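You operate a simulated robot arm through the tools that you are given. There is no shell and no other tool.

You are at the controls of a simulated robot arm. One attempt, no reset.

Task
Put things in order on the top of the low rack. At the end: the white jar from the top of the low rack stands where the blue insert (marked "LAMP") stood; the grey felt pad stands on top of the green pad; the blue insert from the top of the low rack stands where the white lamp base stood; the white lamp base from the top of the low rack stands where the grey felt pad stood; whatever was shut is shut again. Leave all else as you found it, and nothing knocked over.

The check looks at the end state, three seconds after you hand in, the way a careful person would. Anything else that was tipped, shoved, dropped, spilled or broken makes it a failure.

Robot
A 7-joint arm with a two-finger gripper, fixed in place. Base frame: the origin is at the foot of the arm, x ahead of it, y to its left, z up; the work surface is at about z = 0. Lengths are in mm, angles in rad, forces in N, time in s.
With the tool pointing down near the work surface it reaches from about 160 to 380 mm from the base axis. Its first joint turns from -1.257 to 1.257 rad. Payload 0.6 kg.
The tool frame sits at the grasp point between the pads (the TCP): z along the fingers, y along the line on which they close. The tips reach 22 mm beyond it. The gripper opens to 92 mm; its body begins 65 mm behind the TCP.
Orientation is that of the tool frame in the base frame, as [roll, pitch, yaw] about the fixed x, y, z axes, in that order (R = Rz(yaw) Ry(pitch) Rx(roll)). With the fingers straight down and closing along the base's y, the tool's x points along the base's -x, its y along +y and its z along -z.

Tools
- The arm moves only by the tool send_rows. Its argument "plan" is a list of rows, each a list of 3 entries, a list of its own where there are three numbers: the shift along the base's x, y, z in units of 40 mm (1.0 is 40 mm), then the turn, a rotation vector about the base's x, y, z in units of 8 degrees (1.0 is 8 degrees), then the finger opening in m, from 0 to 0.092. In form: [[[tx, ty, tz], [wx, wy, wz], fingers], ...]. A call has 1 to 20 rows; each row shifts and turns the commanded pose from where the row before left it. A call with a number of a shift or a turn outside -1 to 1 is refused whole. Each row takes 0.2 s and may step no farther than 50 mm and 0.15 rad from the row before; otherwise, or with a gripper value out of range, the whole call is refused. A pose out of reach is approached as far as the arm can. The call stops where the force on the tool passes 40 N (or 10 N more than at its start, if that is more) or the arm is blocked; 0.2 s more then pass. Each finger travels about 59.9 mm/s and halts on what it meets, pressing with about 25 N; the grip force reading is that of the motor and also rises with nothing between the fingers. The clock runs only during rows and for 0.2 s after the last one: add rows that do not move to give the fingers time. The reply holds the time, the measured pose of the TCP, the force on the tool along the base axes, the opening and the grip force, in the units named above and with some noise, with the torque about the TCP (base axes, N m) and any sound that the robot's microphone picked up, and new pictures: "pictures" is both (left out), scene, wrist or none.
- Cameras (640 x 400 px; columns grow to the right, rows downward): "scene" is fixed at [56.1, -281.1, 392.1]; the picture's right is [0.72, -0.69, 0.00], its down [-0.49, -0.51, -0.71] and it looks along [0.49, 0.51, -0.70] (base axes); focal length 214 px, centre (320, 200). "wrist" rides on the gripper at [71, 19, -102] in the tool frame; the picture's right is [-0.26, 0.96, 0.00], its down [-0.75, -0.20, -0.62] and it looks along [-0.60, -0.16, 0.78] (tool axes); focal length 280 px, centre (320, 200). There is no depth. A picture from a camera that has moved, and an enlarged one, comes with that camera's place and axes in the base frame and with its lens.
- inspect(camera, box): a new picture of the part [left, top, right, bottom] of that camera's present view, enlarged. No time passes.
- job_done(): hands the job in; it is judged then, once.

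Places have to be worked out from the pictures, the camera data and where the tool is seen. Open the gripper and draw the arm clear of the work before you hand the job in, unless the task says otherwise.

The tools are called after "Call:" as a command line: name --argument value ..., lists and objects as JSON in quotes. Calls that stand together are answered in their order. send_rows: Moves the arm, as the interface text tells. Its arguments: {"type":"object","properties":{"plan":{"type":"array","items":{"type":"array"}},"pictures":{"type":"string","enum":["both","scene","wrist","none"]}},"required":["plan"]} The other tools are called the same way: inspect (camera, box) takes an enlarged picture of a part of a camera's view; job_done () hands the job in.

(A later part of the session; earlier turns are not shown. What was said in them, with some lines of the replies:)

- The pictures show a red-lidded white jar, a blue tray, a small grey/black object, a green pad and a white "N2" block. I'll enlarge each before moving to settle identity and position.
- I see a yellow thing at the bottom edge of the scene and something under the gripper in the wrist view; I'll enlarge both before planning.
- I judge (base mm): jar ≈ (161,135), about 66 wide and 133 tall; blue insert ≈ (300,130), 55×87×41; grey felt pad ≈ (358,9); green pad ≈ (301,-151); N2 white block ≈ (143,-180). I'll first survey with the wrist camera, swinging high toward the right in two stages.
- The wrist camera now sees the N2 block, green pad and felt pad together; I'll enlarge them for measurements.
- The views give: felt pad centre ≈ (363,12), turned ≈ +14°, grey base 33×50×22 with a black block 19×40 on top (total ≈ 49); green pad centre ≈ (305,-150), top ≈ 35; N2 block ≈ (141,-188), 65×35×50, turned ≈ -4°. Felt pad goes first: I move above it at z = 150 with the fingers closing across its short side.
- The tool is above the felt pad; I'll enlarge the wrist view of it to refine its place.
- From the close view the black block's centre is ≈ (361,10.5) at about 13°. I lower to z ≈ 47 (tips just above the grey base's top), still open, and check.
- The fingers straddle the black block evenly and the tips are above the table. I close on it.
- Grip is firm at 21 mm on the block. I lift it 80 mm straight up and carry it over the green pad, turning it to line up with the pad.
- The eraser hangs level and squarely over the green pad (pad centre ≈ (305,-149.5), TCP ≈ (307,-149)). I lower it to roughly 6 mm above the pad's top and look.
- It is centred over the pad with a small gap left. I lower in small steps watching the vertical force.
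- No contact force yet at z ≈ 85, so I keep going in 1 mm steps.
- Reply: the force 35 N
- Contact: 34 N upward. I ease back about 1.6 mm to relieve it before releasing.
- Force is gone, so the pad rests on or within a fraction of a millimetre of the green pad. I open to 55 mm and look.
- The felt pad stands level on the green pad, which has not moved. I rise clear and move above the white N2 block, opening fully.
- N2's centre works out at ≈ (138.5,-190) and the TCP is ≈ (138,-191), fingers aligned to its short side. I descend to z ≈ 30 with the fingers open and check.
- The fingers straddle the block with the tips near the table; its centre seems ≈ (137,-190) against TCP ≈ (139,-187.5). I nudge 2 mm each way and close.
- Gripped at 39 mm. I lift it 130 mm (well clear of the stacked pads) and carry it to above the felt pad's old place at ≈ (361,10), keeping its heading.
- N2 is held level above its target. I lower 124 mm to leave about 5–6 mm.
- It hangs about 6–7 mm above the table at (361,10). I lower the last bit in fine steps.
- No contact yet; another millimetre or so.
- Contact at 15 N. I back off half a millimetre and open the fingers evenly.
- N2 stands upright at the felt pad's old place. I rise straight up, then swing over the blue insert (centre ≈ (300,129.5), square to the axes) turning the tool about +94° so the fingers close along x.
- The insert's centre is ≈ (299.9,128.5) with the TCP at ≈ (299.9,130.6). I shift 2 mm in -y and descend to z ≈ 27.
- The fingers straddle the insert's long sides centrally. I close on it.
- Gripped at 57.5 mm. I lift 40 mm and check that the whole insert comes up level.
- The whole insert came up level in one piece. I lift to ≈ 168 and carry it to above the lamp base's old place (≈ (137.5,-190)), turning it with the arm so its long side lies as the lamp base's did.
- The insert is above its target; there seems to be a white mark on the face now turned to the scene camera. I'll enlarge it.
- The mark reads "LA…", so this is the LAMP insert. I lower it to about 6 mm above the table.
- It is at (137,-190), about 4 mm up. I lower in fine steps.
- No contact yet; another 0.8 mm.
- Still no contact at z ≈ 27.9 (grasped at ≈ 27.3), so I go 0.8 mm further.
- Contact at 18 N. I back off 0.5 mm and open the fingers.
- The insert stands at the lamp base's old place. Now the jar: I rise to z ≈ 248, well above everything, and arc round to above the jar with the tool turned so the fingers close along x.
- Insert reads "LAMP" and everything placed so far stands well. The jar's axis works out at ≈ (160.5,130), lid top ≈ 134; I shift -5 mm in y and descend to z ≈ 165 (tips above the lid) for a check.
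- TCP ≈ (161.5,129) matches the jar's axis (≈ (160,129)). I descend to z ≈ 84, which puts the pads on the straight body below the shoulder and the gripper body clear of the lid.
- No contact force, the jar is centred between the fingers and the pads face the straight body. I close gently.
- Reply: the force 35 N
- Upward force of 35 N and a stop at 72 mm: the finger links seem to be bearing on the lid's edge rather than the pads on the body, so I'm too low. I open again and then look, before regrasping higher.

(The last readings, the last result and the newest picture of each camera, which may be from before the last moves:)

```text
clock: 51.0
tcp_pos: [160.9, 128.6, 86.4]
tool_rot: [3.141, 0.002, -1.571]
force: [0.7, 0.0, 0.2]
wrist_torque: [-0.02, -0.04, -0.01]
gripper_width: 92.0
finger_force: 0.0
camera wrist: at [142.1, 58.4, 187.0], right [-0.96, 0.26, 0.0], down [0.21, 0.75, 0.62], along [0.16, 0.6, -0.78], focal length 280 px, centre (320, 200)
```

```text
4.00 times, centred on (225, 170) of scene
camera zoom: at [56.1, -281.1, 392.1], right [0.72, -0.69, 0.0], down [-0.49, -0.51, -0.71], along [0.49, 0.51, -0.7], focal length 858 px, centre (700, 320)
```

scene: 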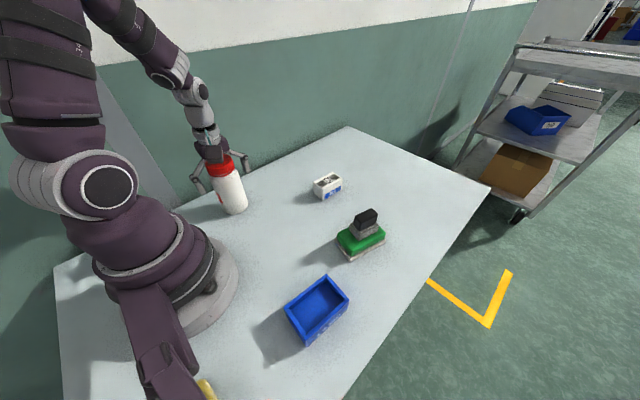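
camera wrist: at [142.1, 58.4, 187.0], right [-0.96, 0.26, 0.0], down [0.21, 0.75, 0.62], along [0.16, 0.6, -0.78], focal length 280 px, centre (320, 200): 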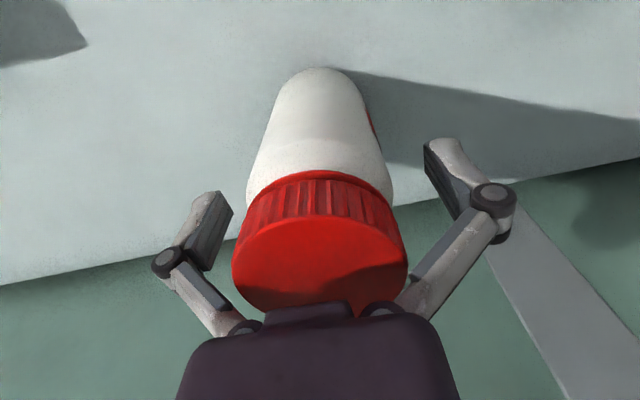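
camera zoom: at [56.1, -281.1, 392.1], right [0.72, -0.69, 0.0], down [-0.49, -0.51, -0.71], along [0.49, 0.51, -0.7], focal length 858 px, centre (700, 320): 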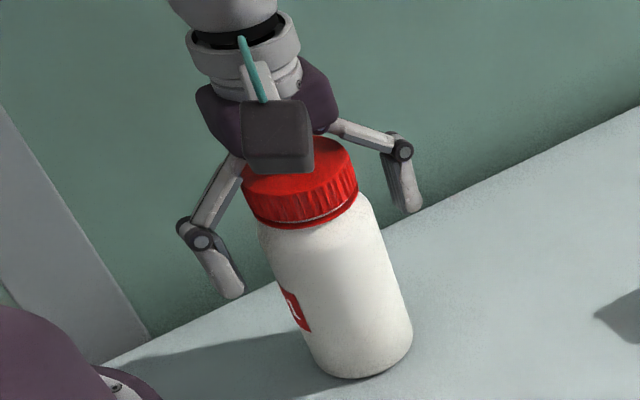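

The jar is still upright and practically unmoved. By the geometry the links clear the lid only if the lid top is within ≈ 33 mm of the TCP, so I raise to z ≈ 104 (tips ≈ 82, still on the straight body) and close there.

Call:
send_rows --plan '[[[0, 0, 0.475], [0, 0, 0], 0.092], [[0, 0, 0], [0, 0, 0], 0.092], [[0, 0, 0], [0, 0, 0], 0.092]]' --pictures "both"

Call:
inspect --camera "scene" --box '[180, 110, 270, 220]'

```text
clock: 51.8
tcp_pos: [161.7, 129.9, 104.9]
tool_rot: [-3.141, 0.0, -1.572]
force: [0.3, -0.1, -0.3]
wrist_torque: [-0.02, 0.01, 0.01]
gripper_width: 92.1
finger_force: 0.2
camera wrist: at [141.3, 58.3, 206.5], right [-0.96, 0.26, 0.0], down [0.21, 0.75, 0.62], along [0.16, 0.6, -0.78], focal length 280 px, centre (320, 200)
```

scene: 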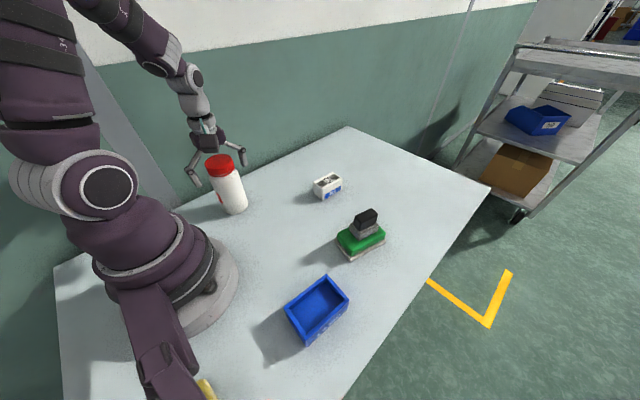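
wrist: 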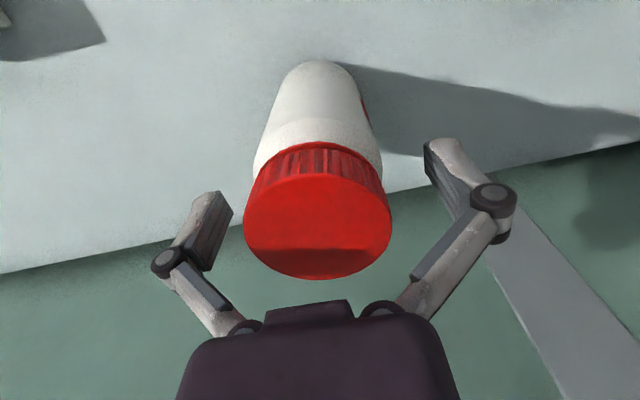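

```text
3.64 times, centred on (225, 165) of scene
camera zoom: at [56.1, -281.1, 392.1], right [0.72, -0.69, 0.0], down [-0.49, -0.51, -0.71], along [0.49, 0.51, -0.7], focal length 780 px, centre (666, 327)
```

zoom: 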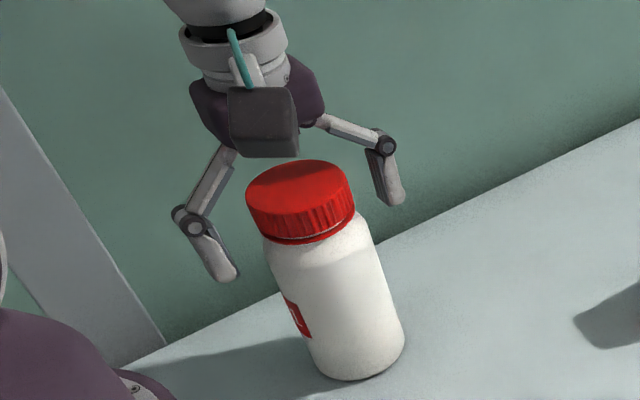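

The jar is centred between the open fingers with the lid clear of the palm. I close stepwise.

Call:
send_rows --plan '[[[0, 0, 0], [0, 0, 0], 0.078], [[0, 0, 0], [0, 0, 0], 0.068], [[0, 0, 0], [0, 0, 0], 0.0], [[0, 0, 0], [0, 0, 0], 0.0], [[0, 0, 0], [0, 0, 0], 0.0]]' --pictures "both"

Call:
inspect --camera "scene" --box '[180, 110, 270, 220]'

Call:
inspect --camera "wrist" --box '[140, 40, 520, 320]'

```text
clock: 53.0
tcp_pos: [159.8, 129.1, 105.8]
tool_rot: [-3.141, 0.001, -1.573]
force: [0.4, 0.9, 7.4]
wrist_torque: [-0.07, 0.1, 0.04]
gripper_width: 59.4
finger_force: 25.3
camera wrist: at [141.4, 58.3, 206.5], right [-0.96, 0.26, 0.0], down [0.21, 0.75, 0.63], along [0.17, 0.6, -0.78], focal length 280 px, centre (320, 200)
```

scene: 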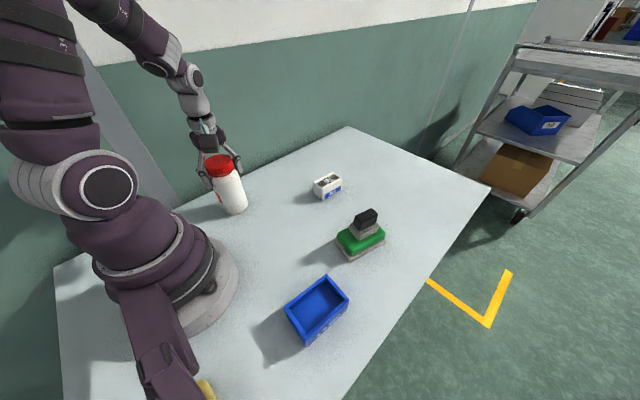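
wrist: 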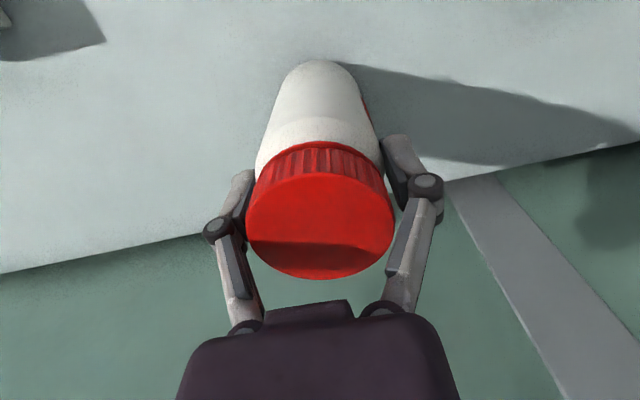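

```text
3.64 times, centred on (225, 165) of scene
camera zoom: at [56.1, -281.1, 392.1], right [0.72, -0.69, 0.0], down [-0.49, -0.51, -0.71], along [0.49, 0.51, -0.7], focal length 780 px, centre (666, 327)
```

zoom: 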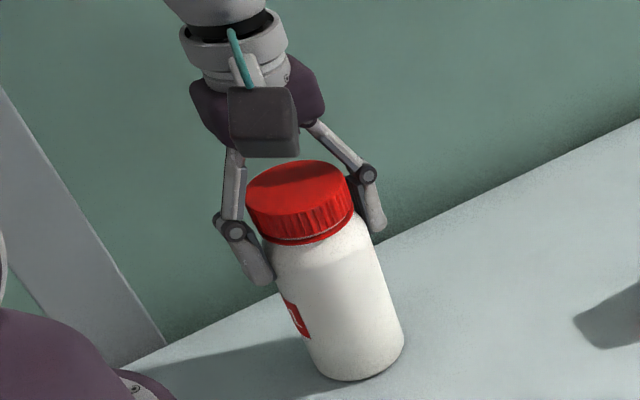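

```text
1.43 times, centred on (330, 180) of wrist
camera zoom: at [141.4, 58.3, 206.5], right [-0.96, 0.26, 0.0], down [0.21, 0.75, 0.63], along [0.17, 0.6, -0.78], focal length 401 px, centre (306, 229)
```

zoom: 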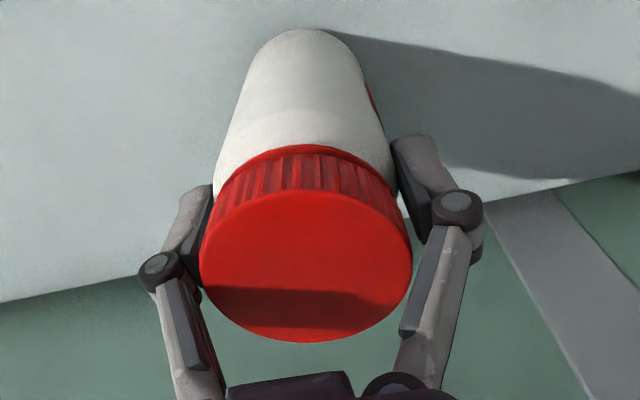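

Gripped the body at 59.4 mm with only 7 N vertical. I lift 12 mm slowly and check that it holds.

Call:
send_rows --plan '[[[0, 0, 0.1], [0, 0, 0], 0.0], [[0, 0, 0.2], [0, 0, 0], 0.0], [[0, 0, 0], [0, 0, 0], 0.0], [[0, 0, 0], [0, 0, 0], 0.0]]' --pictures "both"

Call:
inspect --camera "scene" --box '[180, 110, 270, 220]'

```text
clock: 54.0
tcp_pos: [158.2, 130.7, 117.1]
tool_rot: [-3.141, -0.001, -1.573]
force: [1.1, -0.1, -2.4]
wrist_torque: [0.03, 0.01, -0.02]
gripper_width: 59.2
finger_force: 25.0
camera wrist: at [140.7, 58.5, 218.2], right [-0.96, 0.26, 0.0], down [0.21, 0.75, 0.63], along [0.16, 0.6, -0.78], focal length 280 px, centre (320, 200)
```

scene: 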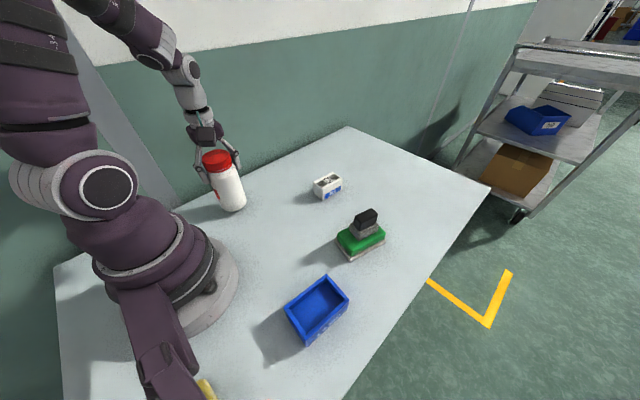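
wrist: 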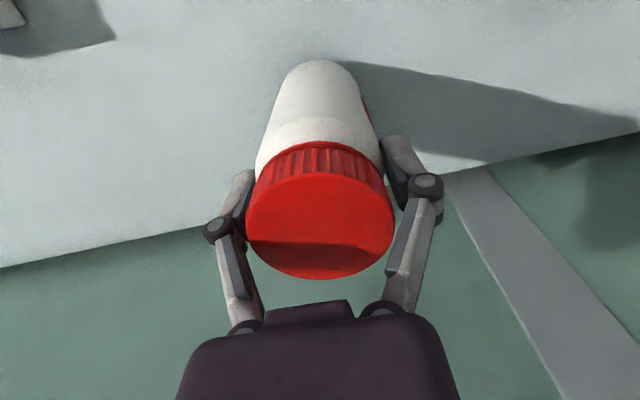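

```text
3.64 times, centred on (225, 165) of scene
camera zoom: at [56.1, -281.1, 392.1], right [0.72, -0.69, 0.0], down [-0.49, -0.51, -0.71], along [0.49, 0.51, -0.7], focal length 780 px, centre (666, 327)
```

zoom: 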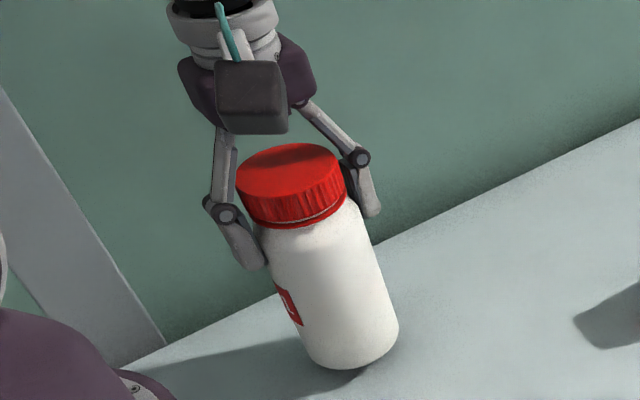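

The jar holds level with no slip. I raise it 28 mm more and carry it smoothly along +x to above the insert's old place (300.5,128.5).

Call:
send_rows --plan '[[[0, 0, 0.35], [0, 0, 0], 0.0], [[0, 0, 0.35], [0, 0, 0], 0.0], [[0.2, 0, 0], [0, 0, 0], 0.0], [[0.45, 0, 0], [0, 0, 0], 0.0], [[0.6, 0, 0], [0, 0, 0], 0.0], [[0.6, 0, 0], [0, 0, 0], 0.0], [[0.6, 0, 0], [0, 0, 0], 0.0], [[0.5, 0, 0], [0, 0, 0], 0.0], [[0.35, 0, 0], [0, 0, 0], 0.0], [[0.2, 0, 0], [0, 0, 0], 0.0], [[0, 0, 0], [0, 0, 0], 0.0], [[0, 0, 0], [0, 0, 0], 0.0], [[0, 0, 0], [0, 0, 0], 0.0]]' --pictures "both"

Call:
inspect --camera "scene" --box '[220, 90, 360, 230]'

```text
clock: 56.8
tcp_pos: [301.3, 130.7, 145.1]
tool_rot: [3.142, -0.001, -1.572]
force: [-0.3, 1.1, -1.5]
wrist_torque: [0.01, -0.01, -0.02]
gripper_width: 59.4
finger_force: 25.4
camera wrist: at [282.1, 58.5, 246.2], right [-0.96, 0.26, 0.0], down [0.21, 0.75, 0.62], along [0.16, 0.6, -0.78], focal length 280 px, centre (320, 200)
```

scene: 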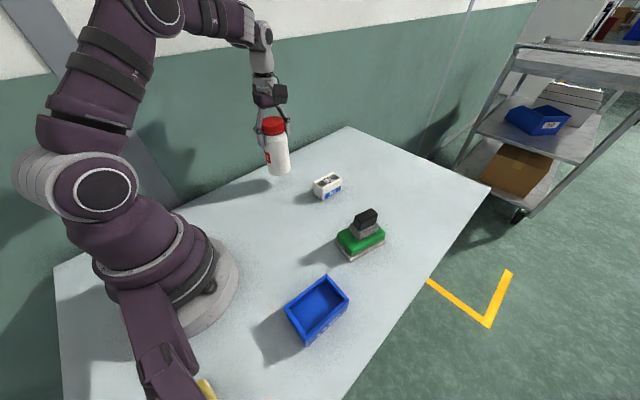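
wrist: 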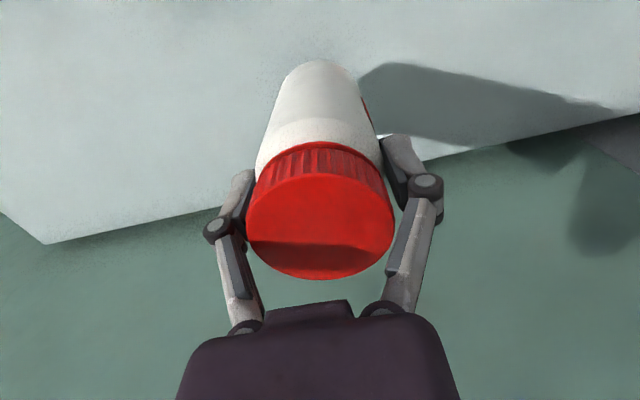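

```text
2.86 times, centred on (290, 160) of scene
camera zoom: at [56.1, -281.1, 392.1], right [0.72, -0.69, 0.0], down [-0.49, -0.51, -0.71], along [0.49, 0.51, -0.7], focal length 613 px, centre (406, 314)
```

zoom: 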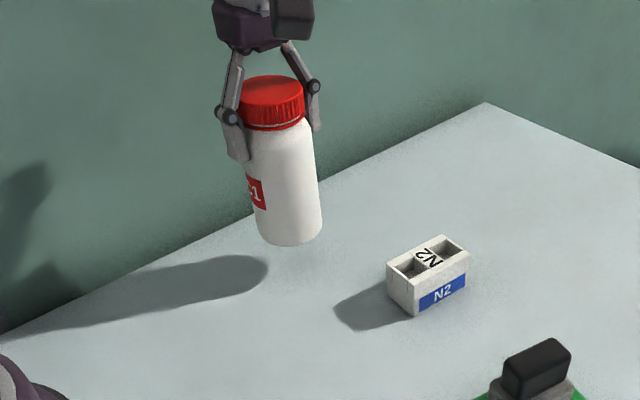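

The jar is upright over its target (TCP ≈ (301,129.5)). I lower 35 mm, leaving about 5 mm.

Call:
send_rows --plan '[[[0, 0, -0.2], [0, 0, 0], 0.0], [[0, 0, -0.35], [0, 0, 0], 0.0], [[0, 0, -0.25], [0, 0, 0], 0.0], [[0, 0, -0.075], [0, 0, 0], 0.0], [[0, 0, 0], [0, 0, 0], 0.0], [[0, 0, 0], [0, 0, 0], 0.0]]' --pictures "both"

Call:
inspect --camera "scene" --box '[230, 110, 350, 220]'

```text
clock: 58.2
tcp_pos: [299.7, 130.2, 109.9]
tool_rot: [-3.141, -0.002, -1.573]
force: [-0.4, 0.2, -2.0]
wrist_torque: [-0.02, -0.03, -0.02]
gripper_width: 59.3
finger_force: 25.0
camera wrist: at [280.8, 58.3, 211.2], right [-0.96, 0.26, 0.0], down [0.21, 0.75, 0.62], along [0.16, 0.6, -0.78], focal length 280 px, centre (320, 200)
```

scene: 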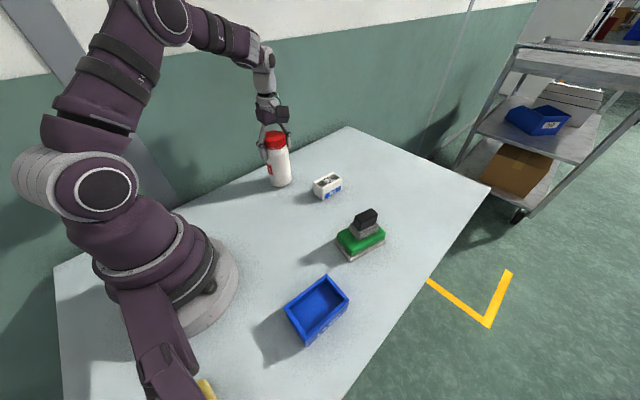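
wrist: 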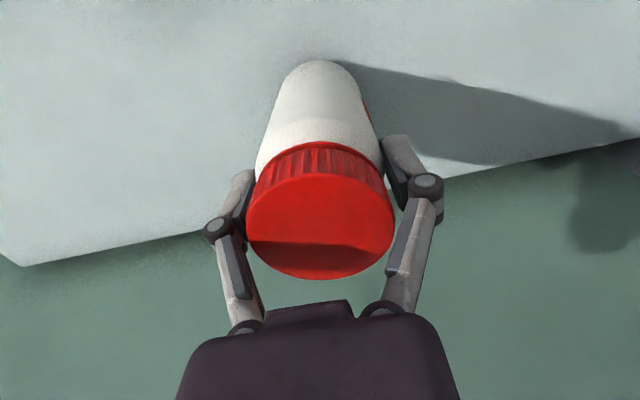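

```text
3.64 times, centred on (290, 165) of scene
camera zoom: at [56.1, -281.1, 392.1], right [0.72, -0.69, 0.0], down [-0.49, -0.51, -0.71], along [0.49, 0.51, -0.7], focal length 780 px, centre (429, 327)
```

zoom: 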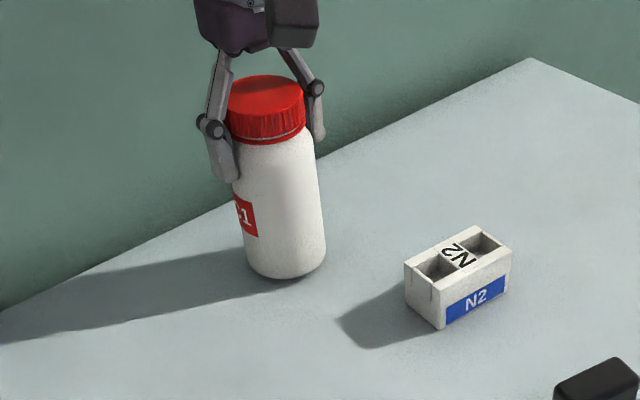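

It is upright at (300,129) about 5 mm up. I lower in fine steps until contact.

Call:
send_rows --plan '[[[0, 0, -0.04], [0, 0, 0], 0.0], [[0, 0, -0.04], [0, 0, 0], 0.0], [[0, 0, 0], [0, 0, 0], 0.0], [[0, 0, 0], [0, 0, 0], 0.0]]' --pictures "none"

Call:
send_rows --plan '[[[0, 0, -0.02], [0, 0, 0], 0.0], [[0, 0, 0], [0, 0, 0], 0.0]]' --pictures "none"

```text
clock: 59.2
tcp_pos: [300.0, 129.6, 106.7]
tool_rot: [-3.141, 0.001, -1.571]
force: [1.1, 0.8, -1.5]
wrist_torque: [0.02, 0.04, -0.01]
gripper_width: 59.0
finger_force: 24.9
```

```text
clock: 59.8
tcp_pos: [300.3, 129.6, 106.5]
tool_rot: [3.141, 0.002, -1.572]
force: [0.5, -0.5, -1.8]
wrist_torque: [-0.01, 0.02, -0.01]
gripper_width: 59.0
finger_force: 25.2
```

Still hanging free; another 0.8 mm.

Call:
send_rows --plan '[[[0, 0, -0.02], [0, 0, 0], 0.0], [[0, 0, 0], [0, 0, 0], 0.0]]' --pictures "none"

```text
clock: 60.4
tcp_pos: [299.6, 130.0, 105.5]
tool_rot: [-3.14, -0.001, -1.571]
force: [-1.1, -2.7, 10.5]
wrist_torque: [-0.25, 0.3, 0.05]
gripper_width: 59.3
finger_force: 25.2
```

Contact at about 12 N net. I ease up 0.2 mm and open the fingers evenly.

Call:
send_rows --plan '[[[0, 0, 0.006], [0, 0, 0], 0.0], [[0, 0, 0], [0, 0, 0], 0.064], [[0, 0, 0], [0, 0, 0], 0.072], [[0, 0, 0], [0, 0, 0], 0.092], [[0, 0, 0], [0, 0, 0], 0.092]]' --pictures "both"

Call:
inspect --camera "scene" --box '[230, 110, 350, 220]'

```text
clock: 61.6
tcp_pos: [300.0, 130.7, 105.0]
tool_rot: [-3.141, 0.001, -1.573]
force: [0.2, 0.9, -0.2]
wrist_torque: [0.01, 0.03, 0.0]
gripper_width: 92.3
finger_force: 0.1
camera wrist: at [280.6, 58.6, 206.2], right [-0.96, 0.26, 0.0], down [0.21, 0.75, 0.62], along [0.16, 0.6, -0.78], focal length 280 px, centre (320, 200)
```

scene: 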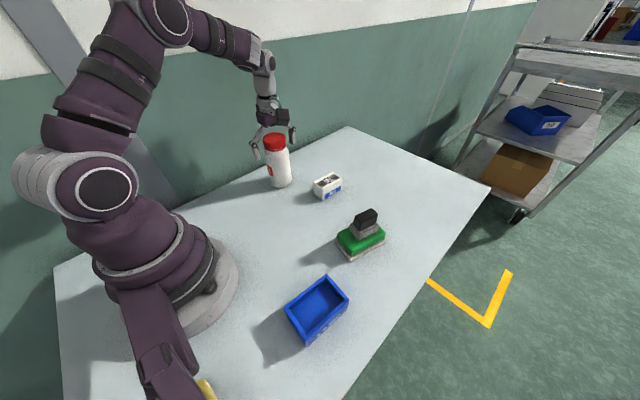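
wrist: 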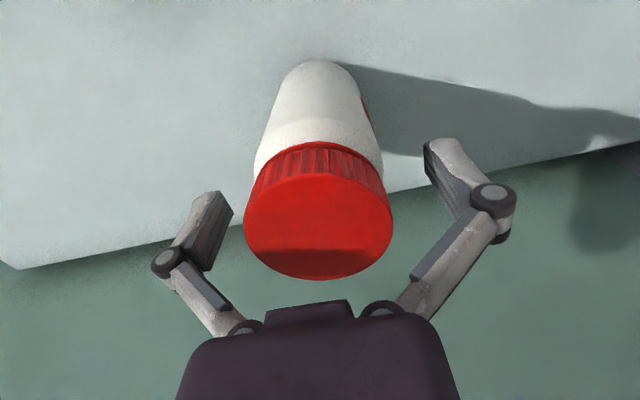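

```text
3.64 times, centred on (290, 165) of scene
camera zoom: at [56.1, -281.1, 392.1], right [0.72, -0.69, 0.0], down [-0.49, -0.51, -0.71], along [0.49, 0.51, -0.7], focal length 780 px, centre (429, 327)
```

zoom: 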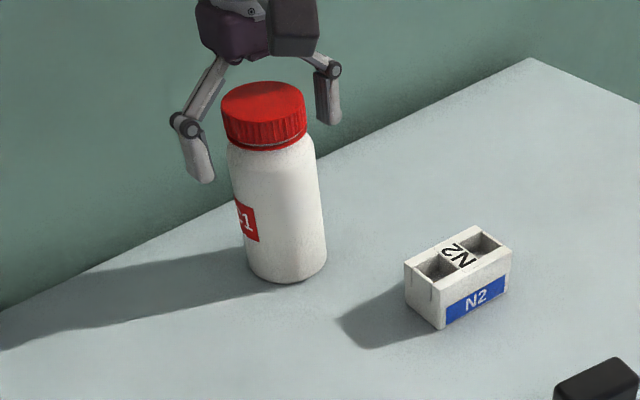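

The jar stands free and upright. I rise straight up well clear of it and draw the arm back to near the starting pose for a last check.

Call:
send_rows --plan '[[[0, 0, 0.4], [0, 0, 0], 0.092], [[0, 0, 1], [0, 0, 0], 0.092], [[0, 0, 1], [0, 0, 0], 0.092], [[0, 0, 1], [0, 0, 0], 0.092], [[-0.15, -0.2, 0.4], [0, 0, -0.9], 0.092], [[-0.2, -0.25, 0], [0, 0, -0.95], 0.092], [[-0.2, -0.25, 0], [0, 0, -0.95], 0.092], [[-0.2, -0.25, 0], [0, 0, -0.95], 0.092], [[-0.2, -0.25, 0], [0, 0, -0.95], 0.092], [[-0.2, -0.25, 0], [0, 0, -0.95], 0.092], [[-0.2, -0.25, 0], [0, 0, -0.95], 0.092], [[-0.2, -0.25, 0], [0, 0, -0.95], 0.092], [[-0.2, -0.25, 0], [0, 0, -0.95], 0.092], [[-0.2, -0.25, 0], [0, 0, -0.95], 0.092], [[0, 0, 0], [0, 0, 0], 0.092], [[0, 0, 0], [0, 0, 0], 0.092]]' --pictures "both"

Call:
inspect --camera "scene" --box '[230, 120, 410, 350]'

Call:
inspect --camera "wrist" --box '[0, 0, 640, 400]'

```text
clock: 65.0
tcp_pos: [222.2, 31.0, 258.3]
tool_rot: [3.141, 0.0, -2.891]
force: [0.0, 0.0, 0.8]
wrist_torque: [-0.01, 0.0, 0.01]
gripper_width: 92.0
finger_force: 0.1
camera wrist: at [149.3, 32.1, 358.3], right [0.02, 1.0, 0.0], down [0.78, -0.01, 0.62], along [0.62, -0.01, -0.78], focal length 280 px, centre (320, 200)
```

scene: 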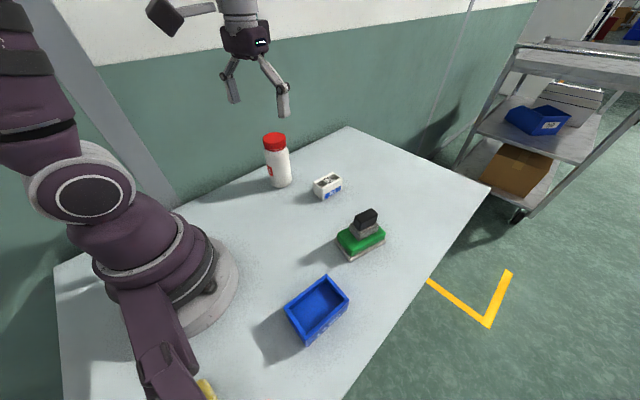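
wrist: 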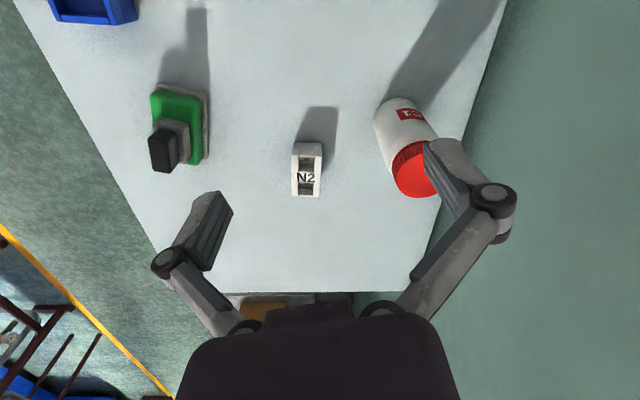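

```text
1.74 times, centred on (320, 235) of scene
camera zoom: at [56.1, -281.1, 392.1], right [0.72, -0.69, 0.0], down [-0.49, -0.51, -0.71], along [0.49, 0.51, -0.7], focal length 373 px, centre (320, 139)
```

zoom: 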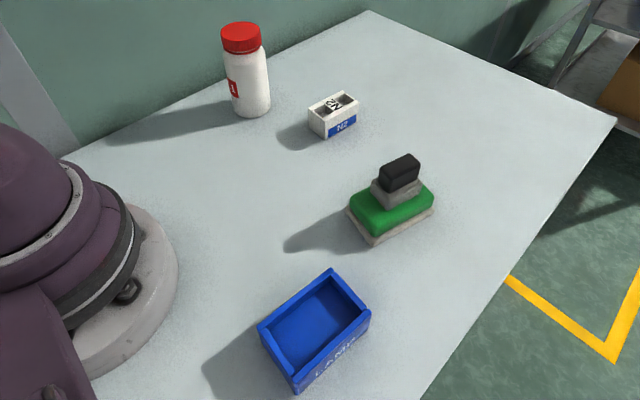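

```text
1.00 times, centred on (320, 200) of wrist (not enlarged: the box is as wide or as high as the picture)
camera zoom: at [149.3, 32.1, 358.3], right [0.02, 1.0, 0.0], down [0.78, -0.01, 0.62], along [0.62, -0.01, -0.78], focal length 280 px, centre (320, 200)
```

zoom: 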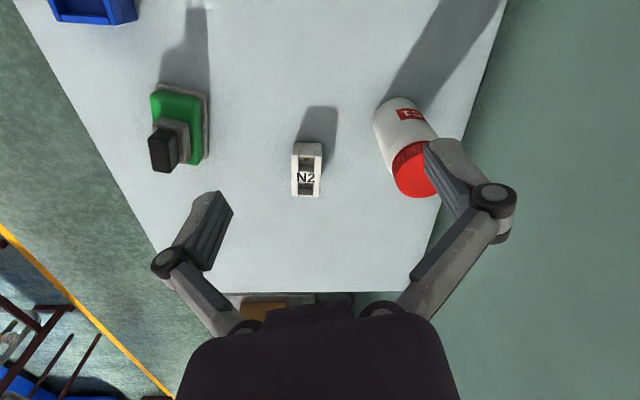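

Everything stands in its new place. I'll enlarge each in the fixed scene view to compare final positions with the original ones before handing in.

Call:
inspect --camera "scene" --box '[300, 155, 360, 215]'

Call:
inspect --camera "scene" --box '[250, 150, 350, 210]'

Call:
inspect --camera "scene" --box '[280, 265, 360, 345]'

Call:
inspect --camera "scene" --box '[325, 205, 395, 275]'

```text
6.67 times, centred on (330, 185) of scene
camera zoom: at [56.1, -281.1, 392.1], right [0.72, -0.69, 0.0], down [-0.49, -0.51, -0.71], along [0.49, 0.51, -0.7], focal length 1430 px, centre (253, 300)
```

zoom: 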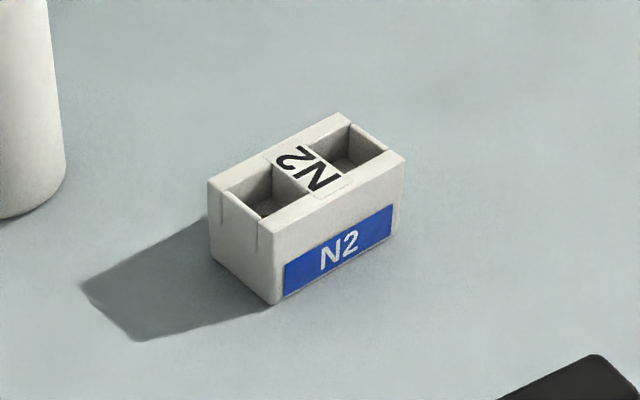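

```text
6.40 times, centred on (300, 180) of scene
camera zoom: at [56.1, -281.1, 392.1], right [0.72, -0.69, 0.0], down [-0.49, -0.51, -0.71], along [0.49, 0.51, -0.7], focal length 1373 px, centre (448, 328)
```

zoom: 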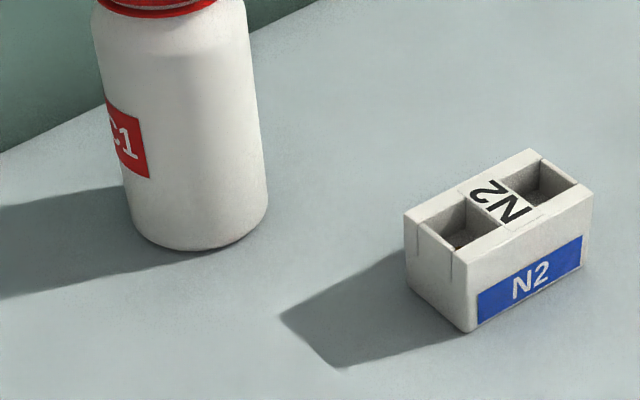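

```text
5.00 times, centred on (320, 305) of scene
camera zoom: at [56.1, -281.1, 392.1], right [0.72, -0.69, 0.0], down [-0.49, -0.51, -0.71], along [0.49, 0.51, -0.7], focal length 1072 px, centre (320, -325)
```

zoom: 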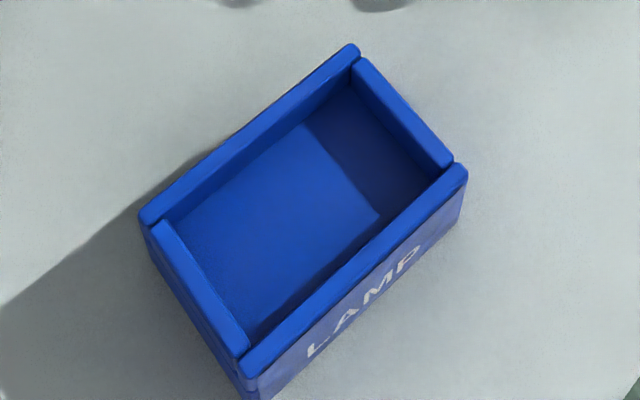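

```text
5.71 times, centred on (360, 240) of scene
camera zoom: at [56.1, -281.1, 392.1], right [0.72, -0.69, 0.0], down [-0.49, -0.51, -0.71], along [0.49, 0.51, -0.7], focal length 1226 px, centre (91, -29)
```

zoom: 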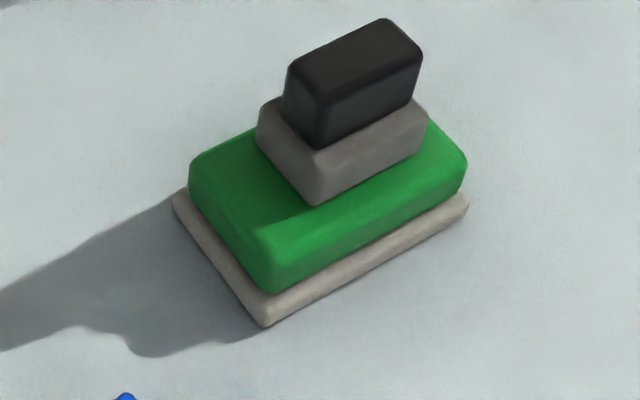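

Final check: the jar stands at about (301,129), where the blue insert was. N2 is at about (364,11), where the felt pad was. The insert is at about (138,-189), where the lamp base was, and the felt pad sits squarely on the green pad, which hasn't moved. The gripper is open and the arm is clear, so I hand in.

Call:
job_done

```text
The job is handed in.
```

I moved all four items to their new places and handed the job in; I don't know the check's result. In the last pictures everything stood upright and the green pad had not moved.

| Item | Now stands | Measured position (x, y in mm) |
|---|---|---|
| Grey felt pad | on top of the green pad, lined up with it | about (305, -149) |
| White lamp base ("N2") | where the felt pad stood | about (364, 11) |
| Blue insert ("LAMP") | where the lamp base stood | about (138, -189) |
| White jar | where the blue insert stood | about (301, 129) |

By my measurements each item is within about 5 mm of its target.

- **Jar:** my first attempt to grip it was too low, and the finger links pressed on the lid with about 35 N. I opened, raised the gripper and gripped the body instead; the jar shifted by about 1 mm and its lid stayed on.
- **Insert turned:** the blue insert is turned about 94° from how it stood before, so its long side now lies the way the lamp base's did. The task gave no direction for it.
- **Lids and doors:** I opened nothing, so there was nothing to shut again.

The gripper is open and the arm is drawn back above the table.
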